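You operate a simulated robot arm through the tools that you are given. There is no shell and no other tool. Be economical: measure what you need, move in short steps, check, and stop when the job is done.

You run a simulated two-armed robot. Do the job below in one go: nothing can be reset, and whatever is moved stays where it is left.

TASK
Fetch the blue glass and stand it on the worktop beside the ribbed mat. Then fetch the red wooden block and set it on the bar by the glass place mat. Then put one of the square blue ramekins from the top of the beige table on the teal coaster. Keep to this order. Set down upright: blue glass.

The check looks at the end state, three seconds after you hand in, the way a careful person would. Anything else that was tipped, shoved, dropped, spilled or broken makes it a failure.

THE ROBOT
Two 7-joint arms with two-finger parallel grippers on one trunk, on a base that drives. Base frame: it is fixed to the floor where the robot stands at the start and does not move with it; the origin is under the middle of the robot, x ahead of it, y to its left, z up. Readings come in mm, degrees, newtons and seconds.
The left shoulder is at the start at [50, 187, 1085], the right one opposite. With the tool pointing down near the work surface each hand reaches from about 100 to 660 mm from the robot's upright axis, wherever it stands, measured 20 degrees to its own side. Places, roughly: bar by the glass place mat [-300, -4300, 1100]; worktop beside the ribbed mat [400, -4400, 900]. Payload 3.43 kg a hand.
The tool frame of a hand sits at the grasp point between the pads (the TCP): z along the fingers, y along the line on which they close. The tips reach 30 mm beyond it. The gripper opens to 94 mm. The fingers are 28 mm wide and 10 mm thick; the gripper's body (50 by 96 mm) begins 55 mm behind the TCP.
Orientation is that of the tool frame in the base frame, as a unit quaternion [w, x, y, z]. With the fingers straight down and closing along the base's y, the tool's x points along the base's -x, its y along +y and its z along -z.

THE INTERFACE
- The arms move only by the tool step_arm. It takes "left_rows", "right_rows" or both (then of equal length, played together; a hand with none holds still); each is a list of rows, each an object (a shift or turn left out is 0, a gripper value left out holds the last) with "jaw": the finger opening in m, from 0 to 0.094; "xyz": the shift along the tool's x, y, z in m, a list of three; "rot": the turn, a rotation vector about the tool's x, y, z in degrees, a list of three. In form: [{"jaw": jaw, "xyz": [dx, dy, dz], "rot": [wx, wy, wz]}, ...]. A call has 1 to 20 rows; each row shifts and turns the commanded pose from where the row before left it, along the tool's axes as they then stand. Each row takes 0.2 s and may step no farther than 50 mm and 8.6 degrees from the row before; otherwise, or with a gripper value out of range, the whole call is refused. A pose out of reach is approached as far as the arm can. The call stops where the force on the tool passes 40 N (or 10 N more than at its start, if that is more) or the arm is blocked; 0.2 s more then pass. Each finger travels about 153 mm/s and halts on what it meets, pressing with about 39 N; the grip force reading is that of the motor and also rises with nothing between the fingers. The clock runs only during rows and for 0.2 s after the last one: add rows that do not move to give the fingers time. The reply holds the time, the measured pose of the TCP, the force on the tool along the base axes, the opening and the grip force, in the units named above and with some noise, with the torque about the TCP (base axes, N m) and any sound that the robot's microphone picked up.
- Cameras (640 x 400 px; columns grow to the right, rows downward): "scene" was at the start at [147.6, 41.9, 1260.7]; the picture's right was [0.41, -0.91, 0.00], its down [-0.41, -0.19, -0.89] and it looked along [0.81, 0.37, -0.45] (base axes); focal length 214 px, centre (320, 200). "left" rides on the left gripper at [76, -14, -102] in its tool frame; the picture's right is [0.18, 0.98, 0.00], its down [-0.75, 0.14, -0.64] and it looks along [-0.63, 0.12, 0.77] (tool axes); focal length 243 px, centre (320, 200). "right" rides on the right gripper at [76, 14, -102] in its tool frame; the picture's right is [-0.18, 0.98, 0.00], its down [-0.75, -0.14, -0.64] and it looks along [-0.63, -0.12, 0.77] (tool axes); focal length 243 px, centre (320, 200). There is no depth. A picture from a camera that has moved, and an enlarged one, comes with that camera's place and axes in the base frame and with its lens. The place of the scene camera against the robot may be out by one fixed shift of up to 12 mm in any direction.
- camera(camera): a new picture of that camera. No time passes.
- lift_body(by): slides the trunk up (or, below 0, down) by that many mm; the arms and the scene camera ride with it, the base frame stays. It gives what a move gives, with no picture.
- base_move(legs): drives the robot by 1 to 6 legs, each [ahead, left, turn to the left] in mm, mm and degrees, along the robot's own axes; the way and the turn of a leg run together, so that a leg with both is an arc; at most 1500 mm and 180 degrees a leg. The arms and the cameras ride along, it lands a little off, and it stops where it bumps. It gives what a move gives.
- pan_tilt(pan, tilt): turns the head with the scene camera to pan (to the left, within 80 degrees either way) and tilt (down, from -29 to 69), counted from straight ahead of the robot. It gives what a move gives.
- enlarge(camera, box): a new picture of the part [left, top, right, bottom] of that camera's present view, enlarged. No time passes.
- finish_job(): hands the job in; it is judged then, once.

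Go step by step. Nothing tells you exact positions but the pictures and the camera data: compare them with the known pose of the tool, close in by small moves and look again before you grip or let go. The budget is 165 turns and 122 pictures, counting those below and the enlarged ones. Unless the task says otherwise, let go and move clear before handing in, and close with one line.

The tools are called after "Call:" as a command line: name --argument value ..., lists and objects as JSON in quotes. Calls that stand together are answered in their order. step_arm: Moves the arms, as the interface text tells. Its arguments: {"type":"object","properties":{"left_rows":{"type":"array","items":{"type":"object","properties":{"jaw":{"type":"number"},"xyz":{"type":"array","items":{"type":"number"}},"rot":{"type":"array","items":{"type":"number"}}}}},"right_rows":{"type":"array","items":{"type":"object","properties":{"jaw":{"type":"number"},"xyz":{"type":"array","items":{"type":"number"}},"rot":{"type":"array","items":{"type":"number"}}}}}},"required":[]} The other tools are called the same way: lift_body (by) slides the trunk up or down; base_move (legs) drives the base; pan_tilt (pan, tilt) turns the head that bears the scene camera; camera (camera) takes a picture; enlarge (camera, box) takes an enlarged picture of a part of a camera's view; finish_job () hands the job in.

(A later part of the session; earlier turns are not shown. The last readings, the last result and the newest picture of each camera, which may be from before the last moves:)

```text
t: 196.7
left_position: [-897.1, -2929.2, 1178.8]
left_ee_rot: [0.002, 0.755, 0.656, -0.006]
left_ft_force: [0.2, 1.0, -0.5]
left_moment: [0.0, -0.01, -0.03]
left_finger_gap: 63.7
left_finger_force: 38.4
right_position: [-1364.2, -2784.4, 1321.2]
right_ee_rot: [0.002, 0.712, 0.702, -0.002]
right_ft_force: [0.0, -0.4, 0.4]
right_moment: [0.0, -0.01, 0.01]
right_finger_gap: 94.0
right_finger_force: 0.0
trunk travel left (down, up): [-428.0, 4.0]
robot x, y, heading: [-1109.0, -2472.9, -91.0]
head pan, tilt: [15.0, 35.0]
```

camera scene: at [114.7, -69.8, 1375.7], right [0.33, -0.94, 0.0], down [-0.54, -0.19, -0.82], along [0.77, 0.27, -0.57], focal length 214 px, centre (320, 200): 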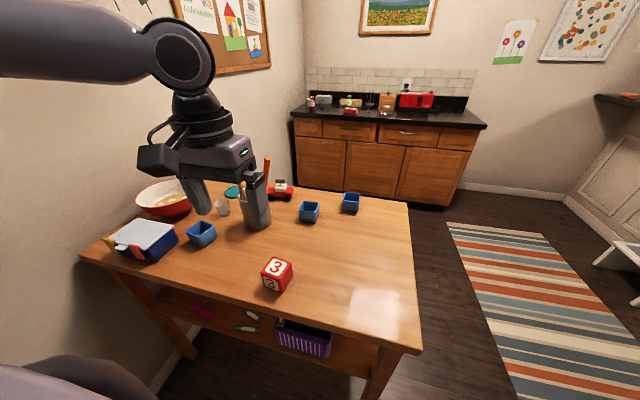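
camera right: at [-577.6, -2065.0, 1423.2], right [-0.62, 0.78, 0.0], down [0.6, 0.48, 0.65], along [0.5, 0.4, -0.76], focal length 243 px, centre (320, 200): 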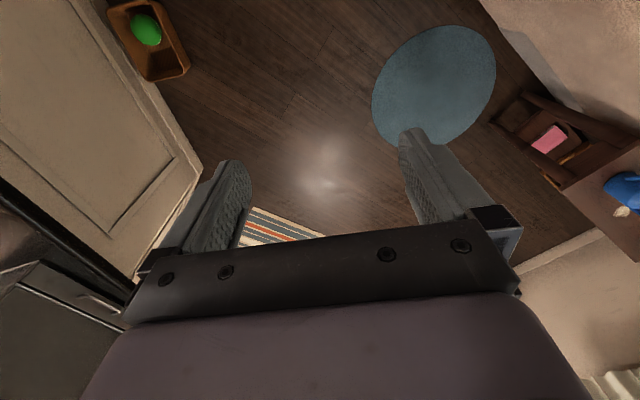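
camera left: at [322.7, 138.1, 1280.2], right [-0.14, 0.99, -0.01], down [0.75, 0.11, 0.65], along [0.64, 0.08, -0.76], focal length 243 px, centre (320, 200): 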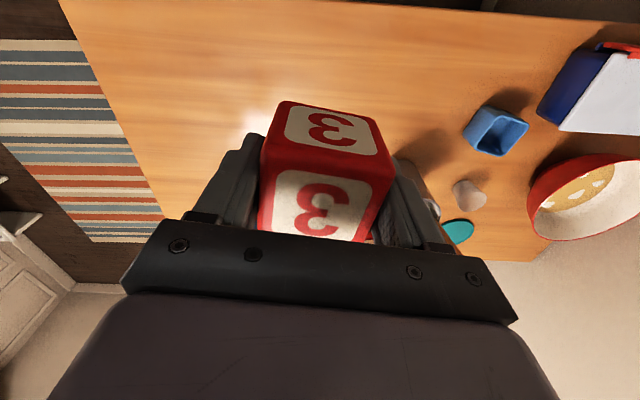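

Call:
base_move --legs '[[1500, -30, 0], [510, 0, 0], [0, 0, 91]]'

Call:
pan_tilt --pan 5 --tilt 30

Call:
camera --camera "scene"

Call:
camera --camera "right"

```text
refused: leg 1 is longer than a leg can be; nothing moved
```

```text
t: 197.4
left_position: [-897.2, -2930.3, 1179.0]
left_ee_rot: [0.002, 0.755, 0.656, -0.005]
left_ft_force: [0.5, 0.5, -0.8]
left_moment: [-0.01, 0.03, -0.02]
left_finger_gap: 63.4
left_finger_force: 39.0
right_position: [-1364.3, -2783.8, 1322.0]
right_ee_rot: [0.002, 0.712, 0.703, -0.001]
right_ft_force: [-0.1, -0.3, 1.2]
right_moment: [-0.03, 0.0, 0.04]
right_finger_gap: 93.9
right_finger_force: 0.1
trunk travel left (down, up): [-428.0, 4.0]
robot x, y, heading: [-1109.3, -2476.1, -90.9]
head pan, tilt: [5.0, 30.0]
```

```text
64 pictures are left
camera scene: at [-1100.5, -2618.6, 1383.6], right [-1.0, -0.07, 0.0], down [-0.04, 0.5, -0.87], along [0.06, -0.86, -0.5], focal length 214 px, centre (320, 200)
```

scene: 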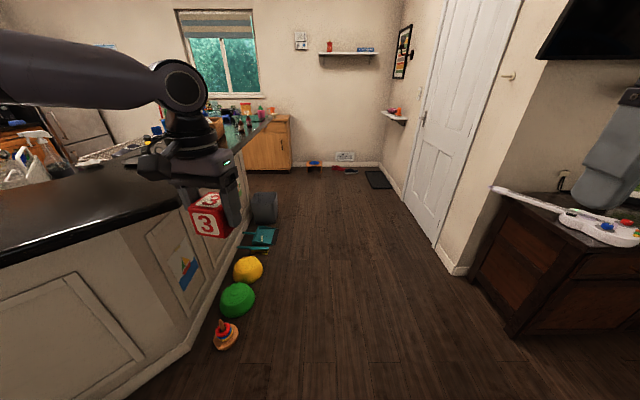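

```text
63 pictures are left
camera right: at [-1348.9, -2709.2, 1423.2], right [0.98, -0.2, 0.0], down [-0.15, -0.75, 0.65], along [-0.13, -0.63, -0.76], focal length 243 px, centre (320, 200)
```

right: 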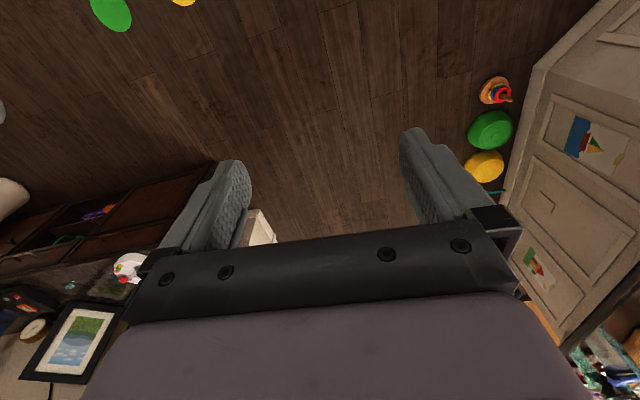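

Call:
base_move --legs '[[1000, -30, 0], [1000, 0, 0], [0, 0, 91]]'

Call:
camera --camera "scene"

Call:
camera --camera "right"

```text
t: 211.1
left_position: [-726.2, -4255.0, 1179.4]
left_ee_rot: [0.005, 0.083, 0.996, -0.003]
left_ft_force: [0.0, 0.2, -0.8]
left_moment: [0.0, 0.02, 0.01]
left_finger_gap: 63.9
left_finger_force: 39.2
right_position: [-883.6, -4720.3, 1321.4]
right_ee_rot: [0.002, 0.021, 1.0, 0.0]
right_ft_force: [1.0, -0.2, -0.2]
right_moment: [-0.03, 0.01, 0.0]
right_finger_gap: 94.1
right_finger_force: 0.1
trunk travel left (down, up): [-428.0, 4.0]
robot x, y, heading: [-1186.3, -4459.0, -2.5]
head pan, tilt: [5.0, 30.0]
```

```text
62 pictures are left
camera scene: at [-1031.4, -4453.1, 1383.6], right [0.04, -1.0, 0.0], down [-0.5, -0.02, -0.87], along [0.87, 0.04, -0.5], focal length 214 px, centre (320, 200)
```

scene: 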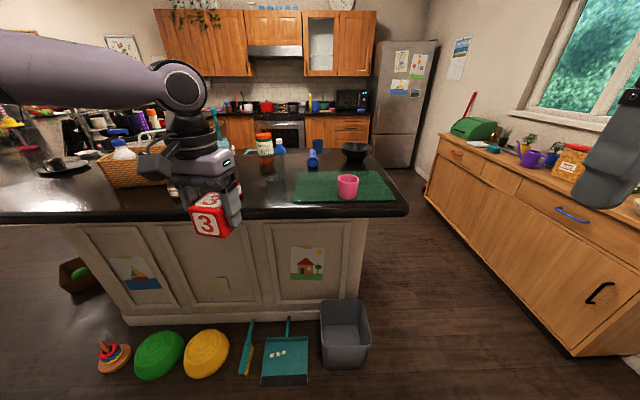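

```text
61 pictures are left
camera right: at [-957.6, -4703.4, 1423.2], right [0.22, 0.97, 0.0], down [0.74, -0.17, 0.65], along [0.63, -0.14, -0.76], focal length 243 px, centre (320, 200)
```

right: 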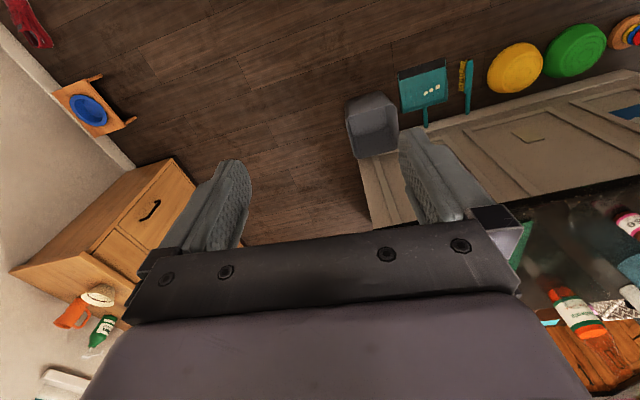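

The spot left of the green mat, about (-410, -4300), is free. I'll check the bottles near the hand's path first.

Call:
base_move --legs '[[60, -45, 2.5]]'

Call:
camera --camera "left"

Call:
enlarge --camera "scene" --box '[120, 90, 420, 270]'

```text
t: 212.1
left_position: [-675.5, -4284.0, 1178.9]
left_ee_rot: [0.004, 0.062, 0.998, -0.003]
left_ft_force: [0.6, -1.0, -0.5]
left_moment: [0.03, 0.02, -0.03]
left_finger_gap: 63.9
left_finger_force: 38.8
right_position: [-813.7, -4754.2, 1320.1]
right_ee_rot: [0.001, -0.001, 1.0, 0.001]
right_ft_force: [-0.2, -0.3, -0.1]
right_moment: [0.0, 0.04, -0.01]
right_finger_gap: 93.8
right_finger_force: 0.1
trunk travel left (down, up): [-428.0, 4.0]
robot x, y, heading: [-1125.5, -4505.8, 0.2]
head pan, tilt: [5.0, 30.0]
```

```text
60 pictures are left
camera left: at [-754.1, -4287.5, 1280.1], right [-0.06, 1.0, -0.01], down [0.76, 0.05, 0.65], along [0.65, 0.03, -0.76], focal length 243 px, centre (320, 200)
```

left: 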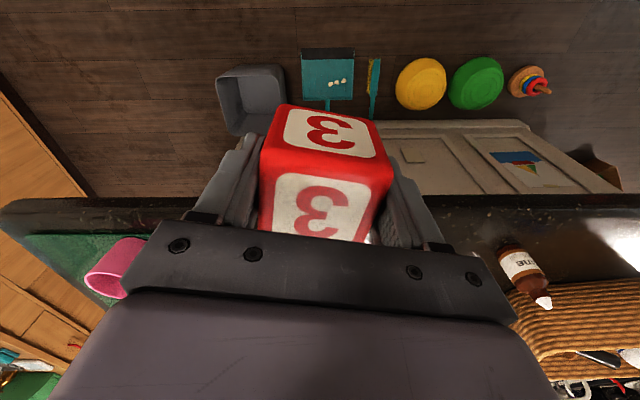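

```text
2.13 times, centred on (270, 180) of scene
camera zoom: at [-973.2, -4493.7, 1383.5], right [0.09, -1.0, 0.0], down [-0.5, -0.04, -0.87], along [0.86, 0.07, -0.5], focal length 458 px, centre (427, 243)
```

zoom: 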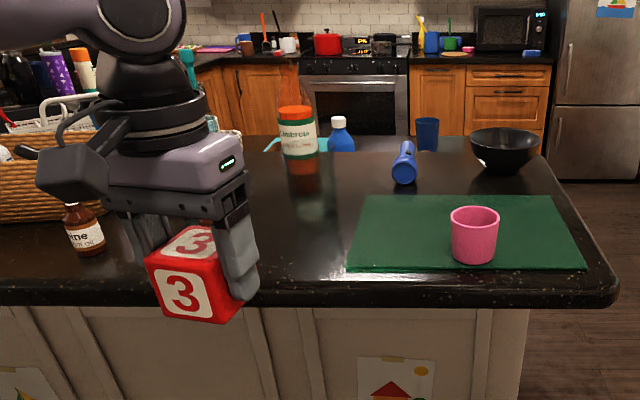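

Path is clear. I'll drive in 255 mm, then straighten the tool yaw.

Call:
base_move --legs '[[250, -12, 0]]'

Call:
step_arm --left_rows '[{"rot": [0, 0, -3.5]}, {"rot": [0, 0, -3.5]}, {}]'

Call:
camera --camera "left"

Call:
camera --camera "scene"

```text
t: 213.9
left_position: [-428.1, -4294.2, 1178.1]
left_ee_rot: [0.006, 0.06, 0.998, -0.003]
left_ft_force: [-0.7, 1.1, -1.0]
left_moment: [0.0, 0.02, 0.0]
left_finger_gap: 63.8
left_finger_force: 39.4
right_position: [-563.9, -4765.0, 1322.4]
right_ee_rot: [0.003, -0.002, 1.0, 0.001]
right_ft_force: [0.3, -1.0, 1.2]
right_moment: [0.0, 0.03, -0.02]
right_finger_gap: 94.1
right_finger_force: 0.1
trunk travel left (down, up): [-428.0, 4.0]
robot x, y, heading: [-879.1, -4517.4, -0.3]
head pan, tilt: [5.0, 30.0]
```

```text
t: 214.8
left_position: [-428.3, -4293.4, 1177.3]
left_ee_rot: [0.005, -0.001, 1.0, -0.003]
left_ft_force: [-0.9, 0.1, -0.5]
left_moment: [-0.04, -0.01, -0.02]
left_finger_gap: 63.5
left_finger_force: 38.6
right_position: [-564.7, -4764.0, 1322.0]
right_ee_rot: [0.002, -0.002, 1.0, 0.0]
right_ft_force: [0.2, -0.3, -0.5]
right_moment: [0.01, -0.03, 0.02]
right_finger_gap: 93.8
right_finger_force: 0.0
trunk travel left (down, up): [-428.0, 4.0]
robot x, y, heading: [-881.2, -4519.2, 0.1]
head pan, tilt: [5.0, 30.0]
```

```text
58 pictures are left
camera left: at [-505.8, -4307.8, 1279.9], right [-0.19, 0.98, -0.01], down [0.75, 0.15, 0.65], along [0.64, 0.11, -0.76], focal length 243 px, centre (320, 200)
```

left: 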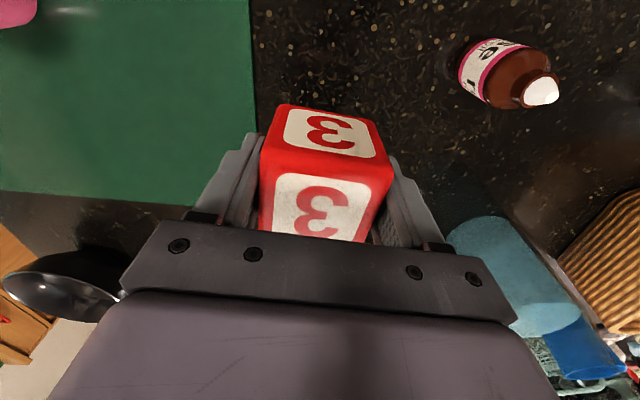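

```text
57 pictures are left
camera scene: at [-725.5, -4504.9, 1383.6], right [0.09, -1.0, 0.0], down [-0.5, -0.04, -0.87], along [0.86, 0.08, -0.5], focal length 214 px, centre (320, 200)
```

scene: 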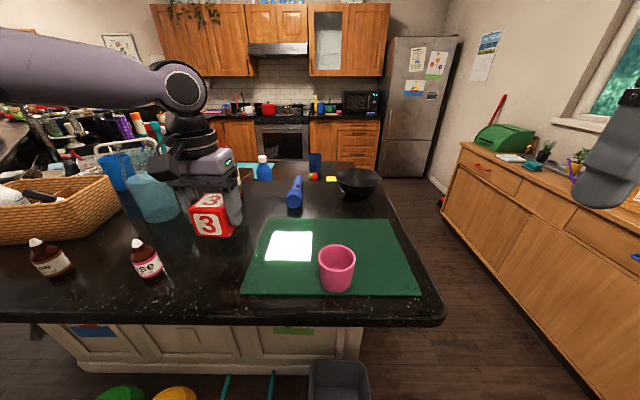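

The block is over the clear spot between mat and bottle. I'll nudge 8 mm left and lower.

Call:
step_arm --left_rows '[{"xyz": [0, 0.008, 0]}, {}]'

Call:
lift_body --by -35

Call:
enlarge --camera "scene" --box '[100, 120, 340, 300]'

```text
t: 215.3
left_position: [-428.6, -4286.0, 1179.6]
left_ee_rot: [0.006, -0.001, 1.0, -0.004]
left_ft_force: [0.9, -0.9, -1.2]
left_moment: [0.0, -0.03, -0.02]
left_finger_gap: 63.7
left_finger_force: 38.8
right_position: [-565.0, -4764.9, 1321.5]
right_ee_rot: [0.004, -0.002, 1.0, 0.002]
right_ft_force: [1.1, -0.5, 0.0]
right_moment: [-0.01, -0.01, 0.01]
right_finger_gap: 94.2
right_finger_force: 0.1
trunk travel left (down, up): [-428.0, 4.0]
robot x, y, heading: [-882.0, -4517.1, 0.0]
head pan, tilt: [5.0, 30.0]
```

```text
t: 216.1
left_position: [-429.2, -4285.9, 1143.9]
left_ee_rot: [0.005, 0.001, 1.0, -0.003]
left_ft_force: [-0.8, 0.4, -0.2]
left_moment: [0.01, 0.02, -0.03]
left_finger_gap: 63.8
left_finger_force: 39.4
right_position: [-565.3, -4764.3, 1286.5]
right_ee_rot: [0.002, -0.001, 1.0, 0.001]
right_ft_force: [0.6, -0.1, 0.1]
right_moment: [0.01, -0.02, 0.03]
right_finger_gap: 94.0
right_finger_force: 0.0
trunk travel left (down, up): [-393.0, 39.0]
robot x, y, heading: [-883.3, -4519.3, 0.1]
head pan, tilt: [5.0, 30.0]
```

```text
2.22 times, centred on (220, 210) of scene
camera zoom: at [-725.7, -4504.9, 1348.6], right [0.09, -1.0, 0.0], down [-0.5, -0.04, -0.87], along [0.86, 0.08, -0.5], focal length 477 px, centre (542, 178)
```

zoom: 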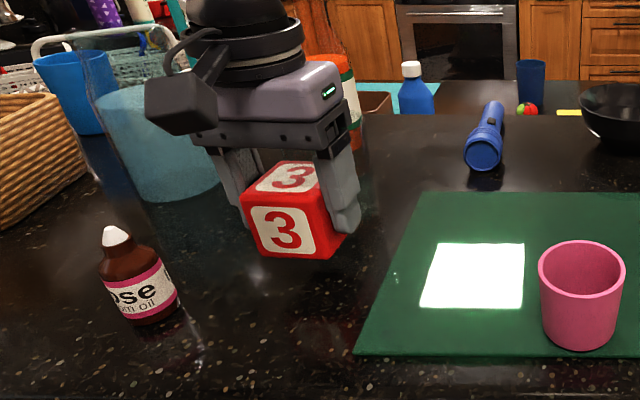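

Call:
lift_body --by -8

Call:
lift_body --by -4

Call:
camera --camera "left"

```text
t: 216.7
left_position: [-428.3, -4286.0, 1136.4]
left_ee_rot: [0.005, 0.001, 1.0, -0.004]
left_ft_force: [-0.1, 0.4, -0.6]
left_moment: [0.01, 0.01, -0.01]
left_finger_gap: 63.8
left_finger_force: 38.8
right_position: [-564.3, -4764.7, 1277.5]
right_ee_rot: [0.003, -0.002, 1.0, 0.0]
right_ft_force: [0.2, -1.1, -0.6]
right_moment: [0.0, -0.01, 0.0]
right_finger_gap: 93.9
right_finger_force: 0.0
trunk travel left (down, up): [-385.0, 47.0]
robot x, y, heading: [-881.6, -4517.7, 0.0]
head pan, tilt: [5.0, 30.0]
```

```text
t: 217.2
left_position: [-428.2, -4286.2, 1132.3]
left_ee_rot: [0.006, 0.0, 1.0, -0.003]
left_ft_force: [0.7, 0.1, -0.7]
left_moment: [0.01, 0.01, 0.03]
left_finger_gap: 63.6
left_finger_force: 39.5
right_position: [-564.2, -4764.6, 1274.5]
right_ee_rot: [0.003, -0.001, 1.0, 0.001]
right_ft_force: [0.3, 0.0, 1.3]
right_moment: [0.0, 0.0, 0.02]
right_finger_gap: 93.9
right_finger_force: 0.0
trunk travel left (down, up): [-381.0, 51.0]
robot x, y, heading: [-880.7, -4516.4, -0.1]
head pan, tilt: [5.0, 30.0]
```

```text
55 pictures are left
camera left: at [-505.4, -4300.3, 1233.6], right [-0.18, 0.98, -0.01], down [0.75, 0.15, 0.65], along [0.64, 0.11, -0.76], focal length 243 px, centre (320, 200)
```

left: 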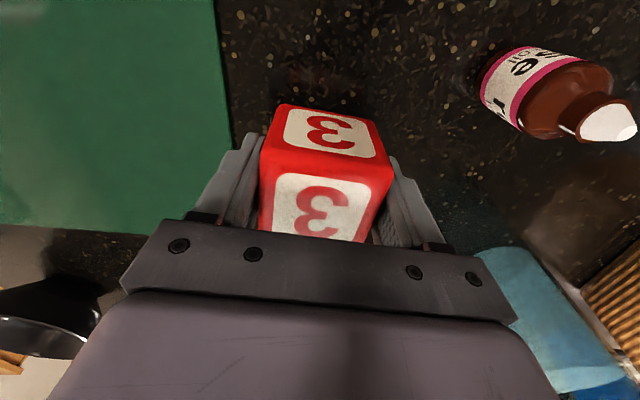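

Call:
lift_body --by -5

Call:
lift_body --by -4

Call:
lift_body --by -4

```text
t: 217.8
left_position: [-429.2, -4286.8, 1126.4]
left_ee_rot: [0.005, -0.001, 1.0, -0.003]
left_ft_force: [-0.4, 0.2, -0.9]
left_moment: [-0.01, 0.0, -0.04]
left_finger_gap: 63.5
left_finger_force: 38.9
right_position: [-564.3, -4765.1, 1269.8]
right_ee_rot: [0.002, -0.002, 1.0, 0.001]
right_ft_force: [-0.1, -1.0, -0.3]
right_moment: [-0.02, 0.04, -0.03]
right_finger_gap: 94.0
right_finger_force: 0.1
trunk travel left (down, up): [-376.0, 56.0]
robot x, y, heading: [-882.3, -4515.9, 0.2]
head pan, tilt: [5.0, 30.0]
```

```text
t: 218.3
left_position: [-428.8, -4286.5, 1123.0]
left_ee_rot: [0.005, 0.001, 1.0, -0.003]
left_ft_force: [-0.8, -0.4, -0.6]
left_moment: [-0.02, 0.03, 0.01]
left_finger_gap: 63.6
left_finger_force: 38.9
right_position: [-564.9, -4764.6, 1264.8]
right_ee_rot: [0.003, -0.002, 1.0, 0.001]
right_ft_force: [0.0, 0.1, -1.3]
right_moment: [-0.01, -0.01, 0.02]
right_finger_gap: 94.0
right_finger_force: 0.1
trunk travel left (down, up): [-372.0, 60.0]
robot x, y, heading: [-885.1, -4517.9, 0.4]
head pan, tilt: [5.0, 30.0]
```

```text
t: 218.8
left_position: [-429.2, -4286.5, 1118.2]
left_ee_rot: [0.005, 0.0, 1.0, -0.004]
left_ft_force: [-0.1, -0.9, -1.3]
left_moment: [0.01, -0.01, -0.02]
left_finger_gap: 63.9
left_finger_force: 38.9
right_position: [-564.3, -4764.9, 1260.9]
right_ee_rot: [0.003, -0.002, 1.0, 0.001]
right_ft_force: [-0.2, -0.3, 0.3]
right_moment: [-0.01, 0.0, 0.01]
right_finger_gap: 94.2
right_finger_force: 0.1
trunk travel left (down, up): [-368.0, 64.0]
robot x, y, heading: [-878.5, -4519.0, -0.0]
head pan, tilt: [5.0, 30.0]
```

Call:
lift_body --by -5

Call:
lift_body --by -4

Call:
enlarge --camera "scene" --box '[140, 140, 300, 260]'

```text
t: 219.4
left_position: [-428.3, -4286.1, 1114.7]
left_ee_rot: [0.005, -0.001, 1.0, -0.003]
left_ft_force: [0.4, 0.9, 2.4]
left_moment: [-0.01, -0.16, 0.04]
left_finger_gap: 64.0
left_finger_force: 39.4
right_position: [-562.8, -4763.8, 1255.6]
right_ee_rot: [0.003, -0.002, 1.0, 0.001]
right_ft_force: [0.4, -0.3, 0.7]
right_moment: [0.01, 0.0, -0.02]
right_finger_gap: 93.9
right_finger_force: 0.1
trunk travel left (down, up): [-363.0, 69.0]
robot x, y, heading: [-878.2, -4515.0, 0.2]
head pan, tilt: [5.0, 30.0]
```

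```text
t: 219.9
left_position: [-428.4, -4286.7, 1114.9]
left_ee_rot: [0.01, -0.001, 1.0, -0.003]
left_ft_force: [2.1, 3.4, 26.8]
left_moment: [0.49, -0.34, -0.07]
left_finger_gap: 63.7
left_finger_force: 38.8
right_position: [-566.3, -4764.5, 1253.6]
right_ee_rot: [0.003, -0.002, 1.0, 0.0]
right_ft_force: [0.6, -0.2, 0.2]
right_moment: [0.0, 0.01, -0.02]
right_finger_gap: 93.9
right_finger_force: 0.1
trunk travel left (down, up): [-359.0, 73.0]
robot x, y, heading: [-877.6, -4516.3, 0.2]
head pan, tilt: [5.0, 30.0]
```

```text
3.33 times, centred on (220, 200) of scene
camera zoom: at [-727.4, -4505.4, 1315.3], right [0.09, -1.0, 0.0], down [-0.5, -0.04, -0.87], along [0.86, 0.08, -0.5], focal length 715 px, centre (653, 200)
```

zoom: 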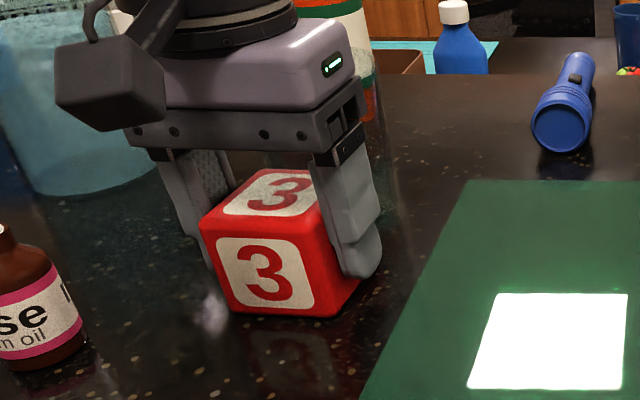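

Contact made. I'll relieve 3 mm, release, and look.

Call:
lift_body --by 3

Call:
step_arm --left_rows '[{"jaw": 0.066}, {"jaw": 0.072}, {"jaw": 0.082}, {"jaw": 0.09}, {}]'

Call:
enlarge --camera "scene" --box '[140, 140, 300, 260]'

```text
t: 220.4
left_position: [-430.8, -4287.7, 1114.4]
left_ee_rot: [0.006, 0.0, 1.0, -0.003]
left_ft_force: [-1.8, 1.5, 19.2]
left_moment: [0.11, -0.81, 0.07]
left_finger_gap: 63.8
left_finger_force: 39.4
right_position: [-566.8, -4764.4, 1255.9]
right_ee_rot: [0.003, -0.002, 1.0, 0.002]
right_ft_force: [0.1, 0.1, -0.4]
right_moment: [-0.02, -0.03, 0.01]
right_finger_gap: 94.2
right_finger_force: 0.1
trunk travel left (down, up): [-362.0, 70.0]
robot x, y, heading: [-880.8, -4515.3, 0.0]
head pan, tilt: [5.0, 30.0]
```

```text
t: 221.6
left_position: [-430.2, -4286.4, 1115.0]
left_ee_rot: [0.006, 0.0, 1.0, -0.003]
left_ft_force: [-1.2, 0.5, 19.4]
left_moment: [0.09, -0.78, 0.05]
left_finger_gap: 89.9
left_finger_force: 0.0
right_position: [-566.0, -4765.1, 1257.0]
right_ee_rot: [0.003, -0.001, 1.0, 0.001]
right_ft_force: [0.4, -0.3, -0.5]
right_moment: [0.04, -0.01, -0.03]
right_finger_gap: 94.1
right_finger_force: 0.0
trunk travel left (down, up): [-362.0, 70.0]
robot x, y, heading: [-877.7, -4518.3, -0.1]
head pan, tilt: [5.0, 30.0]
```

```text
3.33 times, centred on (220, 200) of scene
camera zoom: at [-727.3, -4505.5, 1317.9], right [0.09, -1.0, 0.0], down [-0.5, -0.04, -0.87], along [0.86, 0.08, -0.5], focal length 715 px, centre (653, 200)
```

zoom: 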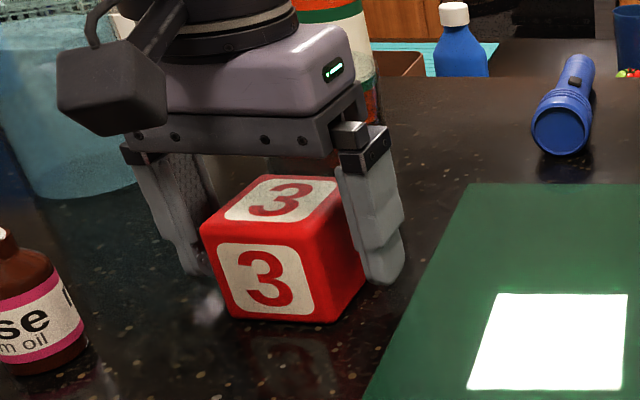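

The block is released on the bar. I'll rise clear and back away.

Call:
lift_body --by 70

Call:
step_arm --left_rows '[{"xyz": [0, 0, -0.02]}, {"xyz": [0, 0, -0.02]}, {}]'

Call:
base_move --legs '[[-300, 0, 0]]'

Call:
camera --camera "scene"

```text
t: 222.7
left_position: [-428.3, -4286.8, 1182.1]
left_ee_rot: [0.005, 0.0, 1.0, -0.004]
left_ft_force: [-0.4, 0.5, -0.3]
left_moment: [0.02, -0.02, 0.0]
left_finger_gap: 90.1
left_finger_force: 0.1
right_position: [-564.1, -4764.1, 1324.3]
right_ee_rot: [0.003, -0.001, 1.0, 0.001]
right_ft_force: [-0.1, -0.1, -0.2]
right_moment: [0.0, 0.02, 0.02]
right_finger_gap: 94.2
right_finger_force: 0.2
trunk travel left (down, up): [-432.0, 0.0]
robot x, y, heading: [-884.1, -4520.1, 0.2]
head pan, tilt: [5.0, 30.0]
```

```text
t: 223.5
left_position: [-427.7, -4284.6, 1222.9]
left_ee_rot: [0.006, 0.0, 1.0, -0.004]
left_ft_force: [-0.2, 0.3, -0.1]
left_moment: [-0.03, 0.03, 0.01]
left_finger_gap: 89.9
left_finger_force: 0.0
right_position: [-563.6, -4764.3, 1324.0]
right_ee_rot: [0.003, -0.001, 1.0, 0.001]
right_ft_force: [-0.1, 0.1, 0.8]
right_moment: [-0.03, 0.01, 0.0]
right_finger_gap: 94.3
right_finger_force: 0.1
trunk travel left (down, up): [-432.0, 0.0]
robot x, y, heading: [-882.2, -4516.4, -0.1]
head pan, tilt: [5.0, 30.0]
```

```text
t: 225.5
left_position: [-723.1, -4285.8, 1222.2]
left_ee_rot: [0.006, -0.001, 1.0, -0.003]
left_ft_force: [-0.3, 1.1, 0.9]
left_moment: [0.0, 0.0, -0.01]
left_finger_gap: 90.1
left_finger_force: 0.1
right_position: [-858.3, -4763.5, 1324.6]
right_ee_rot: [0.003, -0.001, 1.0, 0.001]
right_ft_force: [0.7, -1.2, 0.2]
right_moment: [0.02, 0.0, -0.02]
right_finger_gap: 94.0
right_finger_force: 0.0
trunk travel left (down, up): [-432.0, 0.0]
robot x, y, heading: [-1171.9, -4516.8, -0.2]
head pan, tilt: [5.0, 30.0]
```

```text
52 pictures are left
camera scene: at [-1019.7, -4505.2, 1387.3], right [0.09, -1.0, 0.0], down [-0.5, -0.04, -0.87], along [0.86, 0.08, -0.5], focal length 214 px, centre (320, 200)
```

scene: 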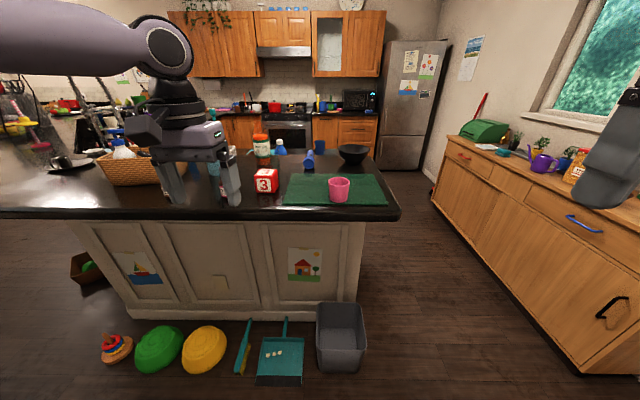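

The block is set on the bar beside the glass mat and nothing was disturbed. Now I'll return to the table for the ramekin.

Call:
base_move --legs '[[0, 0, 90.2], [1000, -60, 0], [1010, -60, 0], [0, 0, -40.5], [1100, 0, 0], [0, 0, 40.5]]'

```text
t: 248.8
left_position: [-483.0, -1178.3, 1222.6]
left_ee_rot: [0.006, -0.704, 0.711, 0.001]
left_ft_force: [0.2, -0.5, -0.1]
left_moment: [-0.02, 0.0, 0.01]
left_finger_gap: 89.9
left_finger_force: 0.1
right_position: [-4.1, -1321.4, 1324.4]
right_ee_rot: [0.002, -0.705, 0.709, 0.002]
right_ft_force: [0.4, -0.6, -0.2]
right_moment: [-0.03, -0.02, 0.03]
right_finger_gap: 94.0
right_finger_force: 0.1
trunk travel left (down, up): [-432.0, 0.0]
robot x, y, heading: [-260.0, -1634.3, 89.1]
head pan, tilt: [5.0, 30.0]
```

All is clear. The coaster and back ramekins sit near the table's far edge, so I'll approach from the far side. I'll drive round the table's right end first.

Call:
base_move --legs '[[800, 0, 0], [0, 0, -89], [750, 0, 0], [750, 0, 0], [0, 0, 90]]'

Call:
pan_tilt --pan 30 --tilt 30

Call:
camera --camera "scene"

```text
t: 268.2
left_position: [1046.2, -443.0, 1222.2]
left_ee_rot: [0.006, -0.691, 0.723, 0.001]
left_ft_force: [0.0, 0.8, 0.4]
left_moment: [-0.03, 0.03, -0.01]
left_finger_gap: 89.9
left_finger_force: 0.1
right_position: [1518.6, -600.2, 1324.3]
right_ee_rot: [0.002, -0.692, 0.722, 0.002]
right_ft_force: [-0.6, -0.4, 0.0]
right_moment: [-0.01, 0.04, -0.03]
right_finger_gap: 93.8
right_finger_force: 0.1
trunk travel left (down, up): [-432.0, 0.0]
robot x, y, heading: [1256.1, -903.7, 87.5]
head pan, tilt: [5.0, 30.0]
```

```text
t: 269.1
left_position: [1045.2, -442.3, 1222.3]
left_ee_rot: [0.006, -0.691, 0.723, 0.001]
left_ft_force: [0.8, 0.1, 0.6]
left_moment: [0.01, 0.02, -0.01]
left_finger_gap: 90.1
left_finger_force: 0.1
right_position: [1516.6, -599.1, 1324.7]
right_ee_rot: [0.002, -0.692, 0.722, 0.002]
right_ft_force: [-0.4, -0.1, 0.3]
right_moment: [0.03, -0.01, 0.0]
right_finger_gap: 94.1
right_finger_force: 0.0
trunk travel left (down, up): [-432.0, 0.0]
robot x, y, heading: [1254.8, -904.4, 87.3]
head pan, tilt: [30.0, 30.0]
```

```text
51 pictures are left
camera scene: at [1222.7, -760.6, 1387.2], right [0.89, 0.46, 0.0], down [0.23, -0.44, -0.87], along [-0.4, 0.77, -0.5], focal length 214 px, centre (320, 200)
```

scene: 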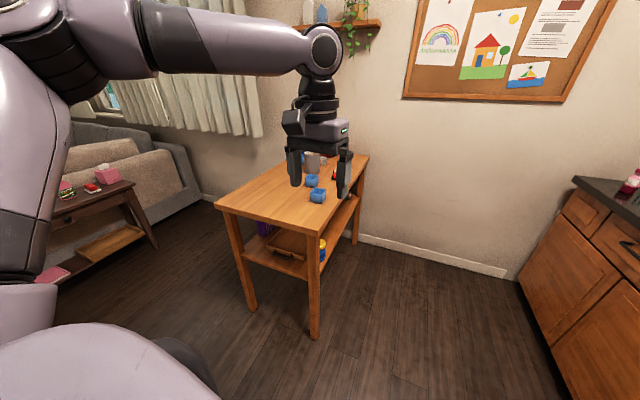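

The wall is further back than I'd thought, so facing -x with the right hand will work. I'll turn to face -x and slide alongside the far edge.

Call:
base_move --legs '[[0, 0, 92.7], [0, -700, 0]]'

Call:
pan_tilt --pan -20 --tilt 35

Call:
camera --camera "scene"

Call:
camera --camera "right"

```text
t: 276.8
left_position: [809.2, -447.7, 1222.4]
left_ee_rot: [-0.004, 1.0, 0.001, -0.005]
left_ft_force: [0.5, 0.1, -0.2]
left_moment: [0.0, -0.01, -0.02]
left_finger_gap: 89.9
left_finger_force: 0.0
right_position: [944.6, 31.1, 1324.6]
right_ee_rot: [0.001, 1.0, 0.002, -0.003]
right_ft_force: [0.0, 0.0, 1.2]
right_moment: [-0.02, 0.0, 0.01]
right_finger_gap: 94.1
right_finger_force: 0.1
trunk travel left (down, up): [-432.0, 0.0]
robot x, y, heading: [1257.0, -216.2, -180.1]
head pan, tilt: [30.0, 30.0]
```

```text
t: 277.9
left_position: [809.3, -447.8, 1222.0]
left_ee_rot: [-0.004, 1.0, 0.002, -0.005]
left_ft_force: [0.3, -0.2, -0.3]
left_moment: [-0.01, -0.02, -0.01]
left_finger_gap: 89.9
left_finger_force: 0.1
right_position: [944.5, 32.0, 1325.2]
right_ee_rot: [-0.001, 1.0, 0.003, -0.003]
right_ft_force: [0.6, 0.3, 0.0]
right_moment: [0.03, -0.02, 0.0]
right_finger_gap: 94.1
right_finger_force: 0.0
trunk travel left (down, up): [-432.0, 0.0]
robot x, y, heading: [1259.6, -215.6, -179.7]
head pan, tilt: [-20.0, 35.0]
```

```text
50 pictures are left
camera scene: at [1124.8, -181.2, 1379.4], right [0.34, 0.94, 0.0], down [0.54, -0.19, -0.82], along [-0.77, 0.28, -0.57], focal length 214 px, centre (320, 200)
```

scene: 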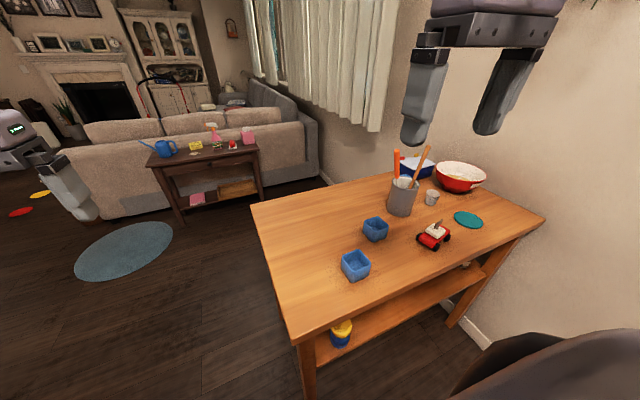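

```text
49 pictures are left
camera right: at [1021.9, 17.0, 1426.8], right [-0.18, -0.98, 0.0], down [-0.75, 0.14, 0.65], along [-0.64, 0.11, -0.76], focal length 243 px, centre (320, 200)
```

right: 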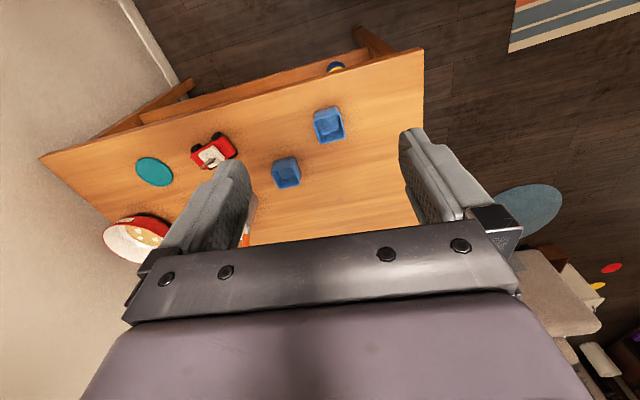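

The coaster is at about (734, 540), and the nearest ramekin (B) at about (794, 38). I'll step in and bring the right hand over ramekin B, still high.

Call:
base_move --legs '[[40, -60, 0]]'

Call:
step_arm --right_rows '[{"xyz": [0, 0, 0.04]}, {"xyz": [0, 0, 0.04]}, {"xyz": [0, 0, 0.04]}, {"xyz": [-0.03, 0.018, 0]}, {"xyz": [-0.03, 0.018, 0]}, {"xyz": [-0.03, 0.018, 0]}, {"xyz": [-0.02, 0, 0]}, {}]'

Call:
camera --camera "right"

```text
t: 279.0
left_position: [769.9, -386.7, 1223.4]
left_ee_rot: [-0.004, 1.0, 0.003, -0.006]
left_ft_force: [0.2, 0.1, -0.9]
left_moment: [-0.05, -0.03, 0.0]
left_finger_gap: 90.1
left_finger_force: 0.2
right_position: [904.7, 91.9, 1325.1]
right_ee_rot: [0.001, 1.0, 0.004, -0.003]
right_ft_force: [0.2, 0.7, -0.8]
right_moment: [0.0, 0.0, 0.02]
right_finger_gap: 94.1
right_finger_force: 0.1
trunk travel left (down, up): [-432.0, 0.0]
robot x, y, heading: [1219.3, -153.5, -179.8]
head pan, tilt: [-20.0, 35.0]
```

```text
t: 280.8
left_position: [769.9, -387.3, 1222.8]
left_ee_rot: [-0.003, 1.0, 0.003, -0.005]
left_ft_force: [0.1, 0.3, 0.6]
left_moment: [-0.01, 0.03, -0.01]
left_finger_gap: 90.0
left_finger_force: 0.0
right_position: [794.5, 35.9, 1205.2]
right_ee_rot: [0.001, 1.0, 0.005, -0.003]
right_ft_force: [0.4, -0.4, 0.2]
right_moment: [0.03, -0.01, -0.03]
right_finger_gap: 94.0
right_finger_force: 0.1
trunk travel left (down, up): [-432.0, 0.0]
robot x, y, heading: [1221.8, -152.0, -179.8]
head pan, tilt: [-20.0, 35.0]
```

```text
48 pictures are left
camera right: at [872.1, 20.7, 1307.3], right [-0.18, -0.98, 0.0], down [-0.75, 0.13, 0.65], along [-0.64, 0.11, -0.76], focal length 243 px, centre (320, 200)
```

right: 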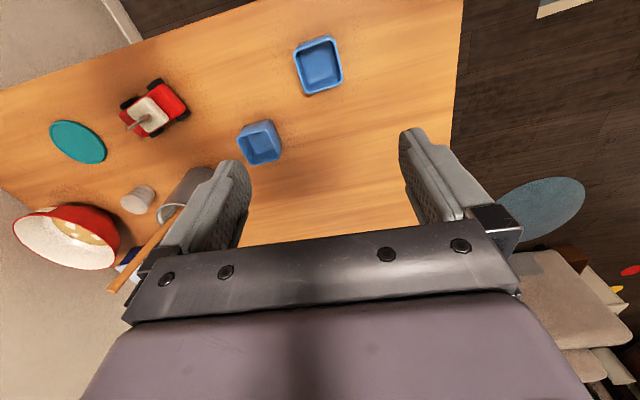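

Reach is fine. I'll lower with the trunk and inspect the ramekin's yaw.

Call:
lift_body --by -150

Call:
enlarge --camera "right" --box '[200, 20, 440, 200]'

```text
t: 282.5
left_position: [771.2, -387.1, 1071.8]
left_ee_rot: [-0.004, 1.0, 0.003, -0.005]
left_ft_force: [-0.4, -0.3, -0.4]
left_moment: [-0.02, -0.02, -0.01]
left_finger_gap: 89.8
left_finger_force: 0.1
right_position: [796.0, 34.9, 1054.8]
right_ee_rot: [0.0, 1.0, 0.005, -0.002]
right_ft_force: [1.0, -0.7, -0.6]
right_moment: [0.01, 0.01, -0.03]
right_finger_gap: 93.7
right_finger_force: 0.1
trunk travel left (down, up): [-282.0, 150.0]
robot x, y, heading: [1221.7, -152.4, -179.7]
head pan, tilt: [-20.0, 35.0]
```

```text
2.22 times, centred on (320, 110) of right
camera zoom: at [872.4, 21.1, 1157.6], right [-0.18, -0.98, 0.0], down [-0.75, 0.14, 0.65], along [-0.64, 0.11, -0.76], focal length 539 px, centre (320, 400)
```

zoom: 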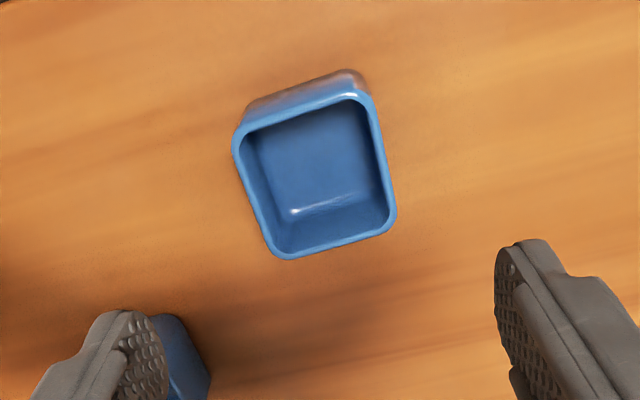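

Ramekin B is about 60 mm square, centred near (790, 34), yawed about +6.7°. I'll align and descend part way.

Call:
step_arm --right_rows '[{"xyz": [-0.005, 0.001, 0], "rot": [0, 0, -6.1]}, {}]'

Call:
lift_body --by -95

Call:
camera --camera "right"

Call:
enlarge --camera "scene" --box '[240, 140, 480, 320]'

```text
t: 283.1
left_position: [770.2, -387.2, 1072.8]
left_ee_rot: [-0.004, 1.0, 0.003, -0.005]
left_ft_force: [0.7, -0.2, -0.2]
left_moment: [-0.03, -0.05, 0.04]
left_finger_gap: 90.0
left_finger_force: 0.0
right_position: [790.9, 34.3, 1055.6]
right_ee_rot: [0.0, 0.998, 0.058, -0.003]
right_ft_force: [-0.4, -0.2, 0.0]
right_moment: [0.02, -0.03, 0.0]
right_finger_gap: 93.9
right_finger_force: 0.1
trunk travel left (down, up): [-282.0, 150.0]
robot x, y, heading: [1218.2, -152.1, -179.6]
head pan, tilt: [-20.0, 35.0]
```

```text
t: 284.4
left_position: [770.2, -387.0, 978.0]
left_ee_rot: [-0.003, 1.0, 0.003, -0.005]
left_ft_force: [1.2, 0.0, 0.0]
left_moment: [0.0, -0.03, 0.01]
left_finger_gap: 90.0
left_finger_force: 0.1
right_position: [789.5, 33.2, 962.0]
right_ee_rot: [0.0, 0.998, 0.057, -0.002]
right_ft_force: [0.0, 0.0, 0.2]
right_moment: [-0.04, -0.04, 0.0]
right_finger_gap: 93.9
right_finger_force: 0.0
trunk travel left (down, up): [-187.0, 245.0]
robot x, y, heading: [1219.5, -157.0, -179.6]
head pan, tilt: [-20.0, 35.0]
```

```text
46 pictures are left
camera right: at [868.3, 27.6, 1063.3], right [-0.07, -1.0, 0.0], down [-0.76, 0.05, 0.65], along [-0.64, 0.04, -0.76], focal length 243 px, centre (320, 200)
```

right: 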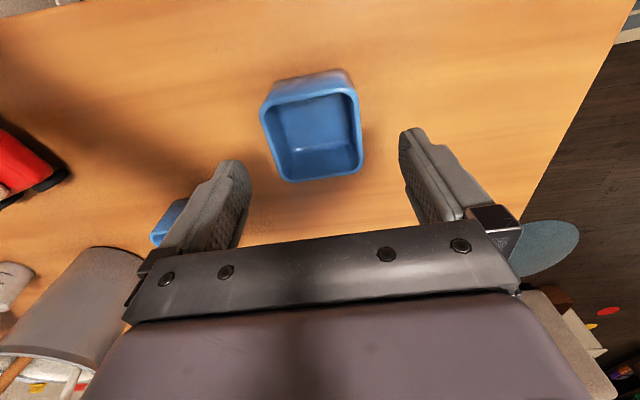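

```text
2.22 times, centred on (360, 230) of scene
camera zoom: at [1085.2, -120.8, 1134.4], right [0.34, 0.94, 0.0], down [0.54, -0.19, -0.82], along [-0.77, 0.28, -0.57], focal length 477 px, centre (231, 133)
```

zoom: 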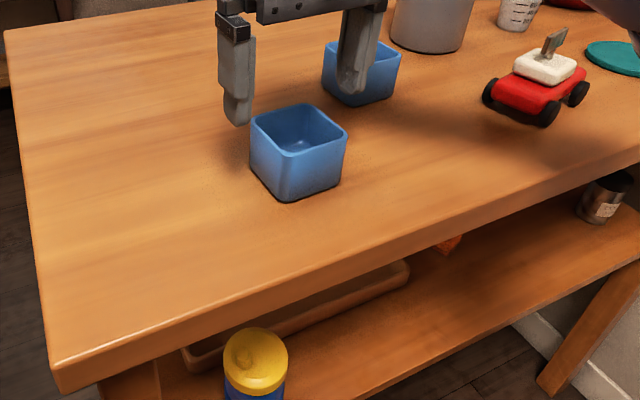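

Aligned. I'll do the final few mm of centring, descend, and close.

Call:
step_arm --right_rows '[{"xyz": [0.004, -0.002, 0]}, {}]'

Call:
lift_body --by -60

Call:
camera --camera "right"

```text
t: 285.0
left_position: [770.4, -388.1, 977.6]
left_ee_rot: [-0.003, 1.0, 0.002, -0.005]
left_ft_force: [-0.6, 0.3, -0.4]
left_moment: [0.03, -0.04, 0.01]
left_finger_gap: 90.1
left_finger_force: 0.1
right_position: [792.5, 36.6, 961.5]
right_ee_rot: [0.0, 0.998, 0.057, -0.003]
right_ft_force: [0.0, 0.4, -0.5]
right_moment: [0.0, 0.0, -0.02]
right_finger_gap: 94.1
right_finger_force: 0.0
trunk travel left (down, up): [-187.0, 245.0]
robot x, y, heading: [1224.6, -154.7, -179.6]
head pan, tilt: [-20.0, 35.0]
```

```text
t: 286.0
left_position: [770.4, -386.9, 917.4]
left_ee_rot: [-0.003, 1.0, 0.002, -0.005]
left_ft_force: [-0.8, 0.0, -1.6]
left_moment: [0.01, 0.01, -0.01]
left_finger_gap: 90.1
left_finger_force: 0.1
right_position: [792.9, 36.7, 900.8]
right_ee_rot: [0.0, 0.998, 0.058, -0.003]
right_ft_force: [-0.7, 0.7, 0.2]
right_moment: [-0.04, -0.03, 0.03]
right_finger_gap: 94.0
right_finger_force: 0.1
trunk travel left (down, up): [-127.0, 305.0]
robot x, y, heading: [1217.8, -154.1, -179.4]
head pan, tilt: [-20.0, 35.0]
```

```text
44 pictures are left
camera right: at [871.4, 30.0, 1003.3], right [-0.07, -1.0, 0.0], down [-0.76, 0.05, 0.65], along [-0.64, 0.04, -0.76], focal length 243 px, centre (320, 200)
```

right: 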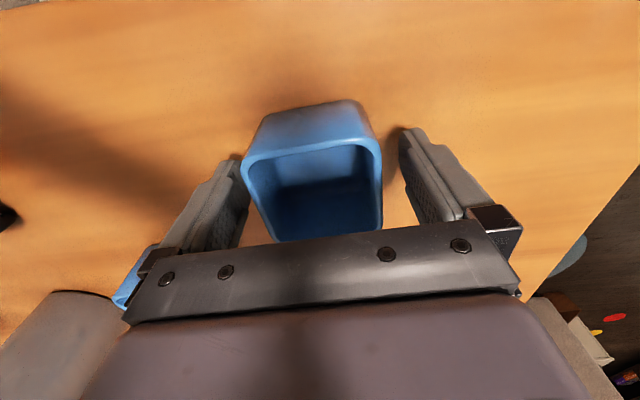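

The rim looks to be about 20 mm above the TCP. The glass settled with its rim at TCP level, so I'll rise 14 mm before closing to avoid a slip.

Call:
lift_body --by 14

Call:
step_arm --right_rows '[{"jaw": 0.08}, {"jaw": 0.07}, {"jaw": 0.06}, {"jaw": 0.05}, {"jaw": 0.045}, {}]'

Call:
lift_body --by 15

Call:
camera --camera "right"

Call:
enlarge --camera "scene" --box '[240, 80, 480, 260]'

```text
t: 286.6
left_position: [770.3, -388.1, 932.3]
left_ee_rot: [-0.004, 1.0, 0.003, -0.004]
left_ft_force: [-0.6, -0.2, -0.1]
left_moment: [-0.02, -0.01, -0.01]
left_finger_gap: 90.2
left_finger_force: 0.0
right_position: [794.0, 36.4, 916.6]
right_ee_rot: [0.0, 0.998, 0.058, -0.002]
right_ft_force: [-0.8, 0.6, -0.6]
right_moment: [-0.02, 0.0, 0.02]
right_finger_gap: 94.0
right_finger_force: 0.1
trunk travel left (down, up): [-141.0, 291.0]
robot x, y, heading: [1221.4, -155.1, -179.7]
head pan, tilt: [-20.0, 35.0]
```

```text
t: 288.0
left_position: [770.1, -387.7, 933.2]
left_ee_rot: [-0.003, 1.0, 0.003, -0.005]
left_ft_force: [0.3, 1.0, 0.5]
left_moment: [-0.01, -0.02, 0.01]
left_finger_gap: 90.0
left_finger_force: 0.0
right_position: [792.9, 36.5, 916.7]
right_ee_rot: [0.0, 0.998, 0.057, -0.004]
right_ft_force: [-5.4, 2.5, 19.5]
right_moment: [0.14, -0.04, 0.14]
right_finger_gap: 63.8
right_finger_force: 39.4
trunk travel left (down, up): [-141.0, 291.0]
robot x, y, heading: [1223.3, -156.9, -180.1]
head pan, tilt: [-20.0, 35.0]
```

```text
t: 288.6
left_position: [769.7, -387.2, 946.2]
left_ee_rot: [-0.003, 1.0, 0.002, -0.004]
left_ft_force: [-0.1, 1.0, -0.1]
left_moment: [0.01, -0.04, 0.0]
left_finger_gap: 89.9
left_finger_force: 0.1
right_position: [792.1, 36.3, 929.7]
right_ee_rot: [0.0, 0.998, 0.058, -0.001]
right_ft_force: [-0.1, -0.3, -3.2]
right_moment: [-0.01, 0.01, 0.0]
right_finger_gap: 63.9
right_finger_force: 39.0
trunk travel left (down, up): [-156.0, 276.0]
robot x, y, heading: [1221.0, -153.5, -179.6]
head pan, tilt: [-20.0, 35.0]
```

```text
43 pictures are left
camera right: at [870.9, 29.8, 1031.2], right [-0.07, -1.0, 0.0], down [-0.76, 0.05, 0.64], along [-0.64, 0.05, -0.77], focal length 243 px, centre (320, 200)
```

right: 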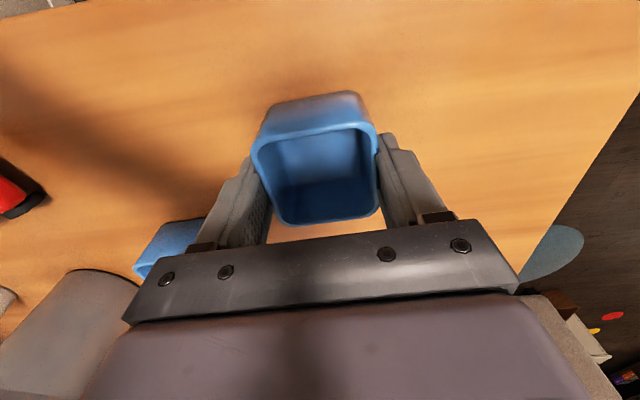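

```text
2.22 times, centred on (360, 170) of scene
camera zoom: at [1084.8, -120.7, 1103.2], right [0.34, 0.94, 0.0], down [0.54, -0.19, -0.82], along [-0.77, 0.28, -0.57], focal length 477 px, centre (231, 267)
```

zoom: 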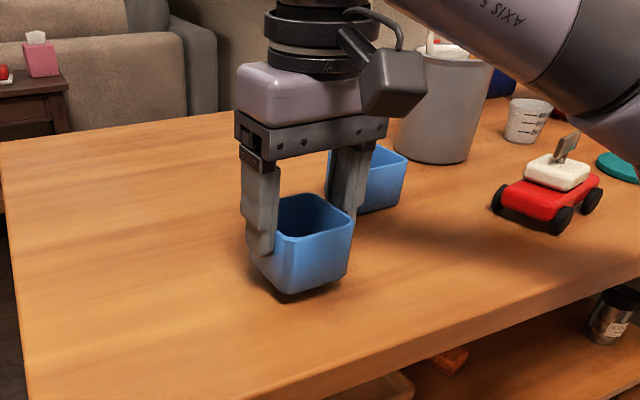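

The ramekin is held level. I'll raise to full height, slide along the table to the coaster, and check.

Call:
lift_body --by 265

Call:
base_move --legs '[[0, -500, 0]]'

Call:
camera --camera "right"

Call:
camera --camera "scene"

```text
t: 291.4
left_position: [771.0, -385.7, 1212.3]
left_ee_rot: [-0.004, 1.0, 0.002, -0.005]
left_ft_force: [0.1, 0.4, -0.1]
left_moment: [0.02, -0.03, -0.02]
left_finger_gap: 90.2
left_finger_force: 0.1
right_position: [792.5, 36.8, 1194.5]
right_ee_rot: [0.0, 0.998, 0.058, -0.003]
right_ft_force: [0.3, 0.0, -3.1]
right_moment: [-0.02, -0.03, -0.01]
right_finger_gap: 63.7
right_finger_force: 39.1
trunk travel left (down, up): [-421.0, 11.0]
robot x, y, heading: [1220.5, -158.5, -179.8]
head pan, tilt: [-20.0, 35.0]
```

```text
t: 294.3
left_position: [767.6, 103.3, 1211.8]
left_ee_rot: [-0.004, 1.0, 0.004, -0.005]
left_ft_force: [-0.5, 0.0, 0.2]
left_moment: [-0.01, 0.04, 0.01]
left_finger_gap: 89.9
left_finger_force: 0.1
right_position: [788.7, 527.8, 1194.8]
right_ee_rot: [0.0, 0.998, 0.059, -0.002]
right_ft_force: [0.5, -1.0, -2.7]
right_moment: [0.01, 0.04, 0.0]
right_finger_gap: 63.5
right_finger_force: 39.1
trunk travel left (down, up): [-421.0, 11.0]
robot x, y, heading: [1218.7, 340.4, -179.6]
head pan, tilt: [-20.0, 35.0]
```

```text
41 pictures are left
camera right: at [867.1, 521.7, 1297.0], right [-0.07, -1.0, 0.0], down [-0.76, 0.05, 0.65], along [-0.64, 0.04, -0.76], focal length 243 px, centre (320, 200)
```

right: 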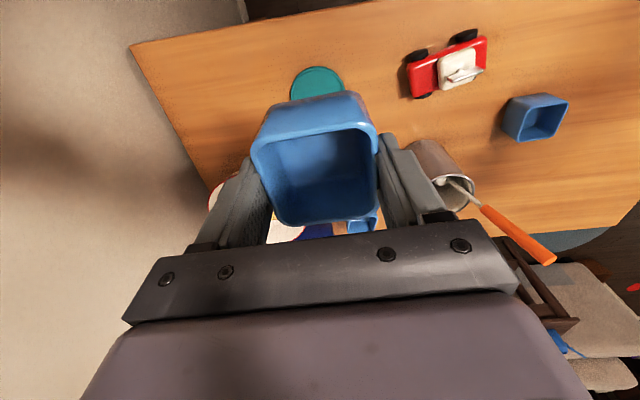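

```text
40 pictures are left
camera scene: at [1081.5, 371.9, 1368.3], right [0.33, 0.94, 0.0], down [0.54, -0.19, -0.82], along [-0.77, 0.27, -0.57], focal length 214 px, centre (320, 200)
```

scene: 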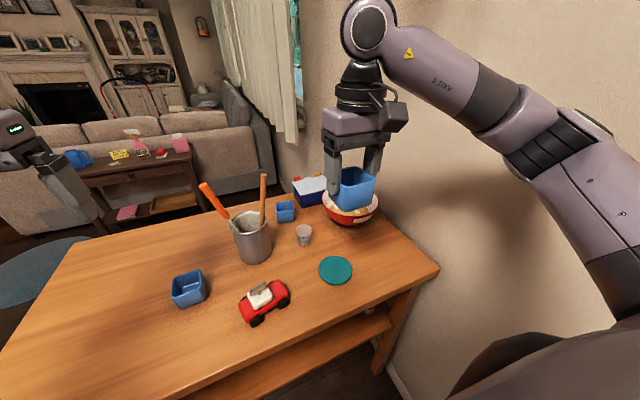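

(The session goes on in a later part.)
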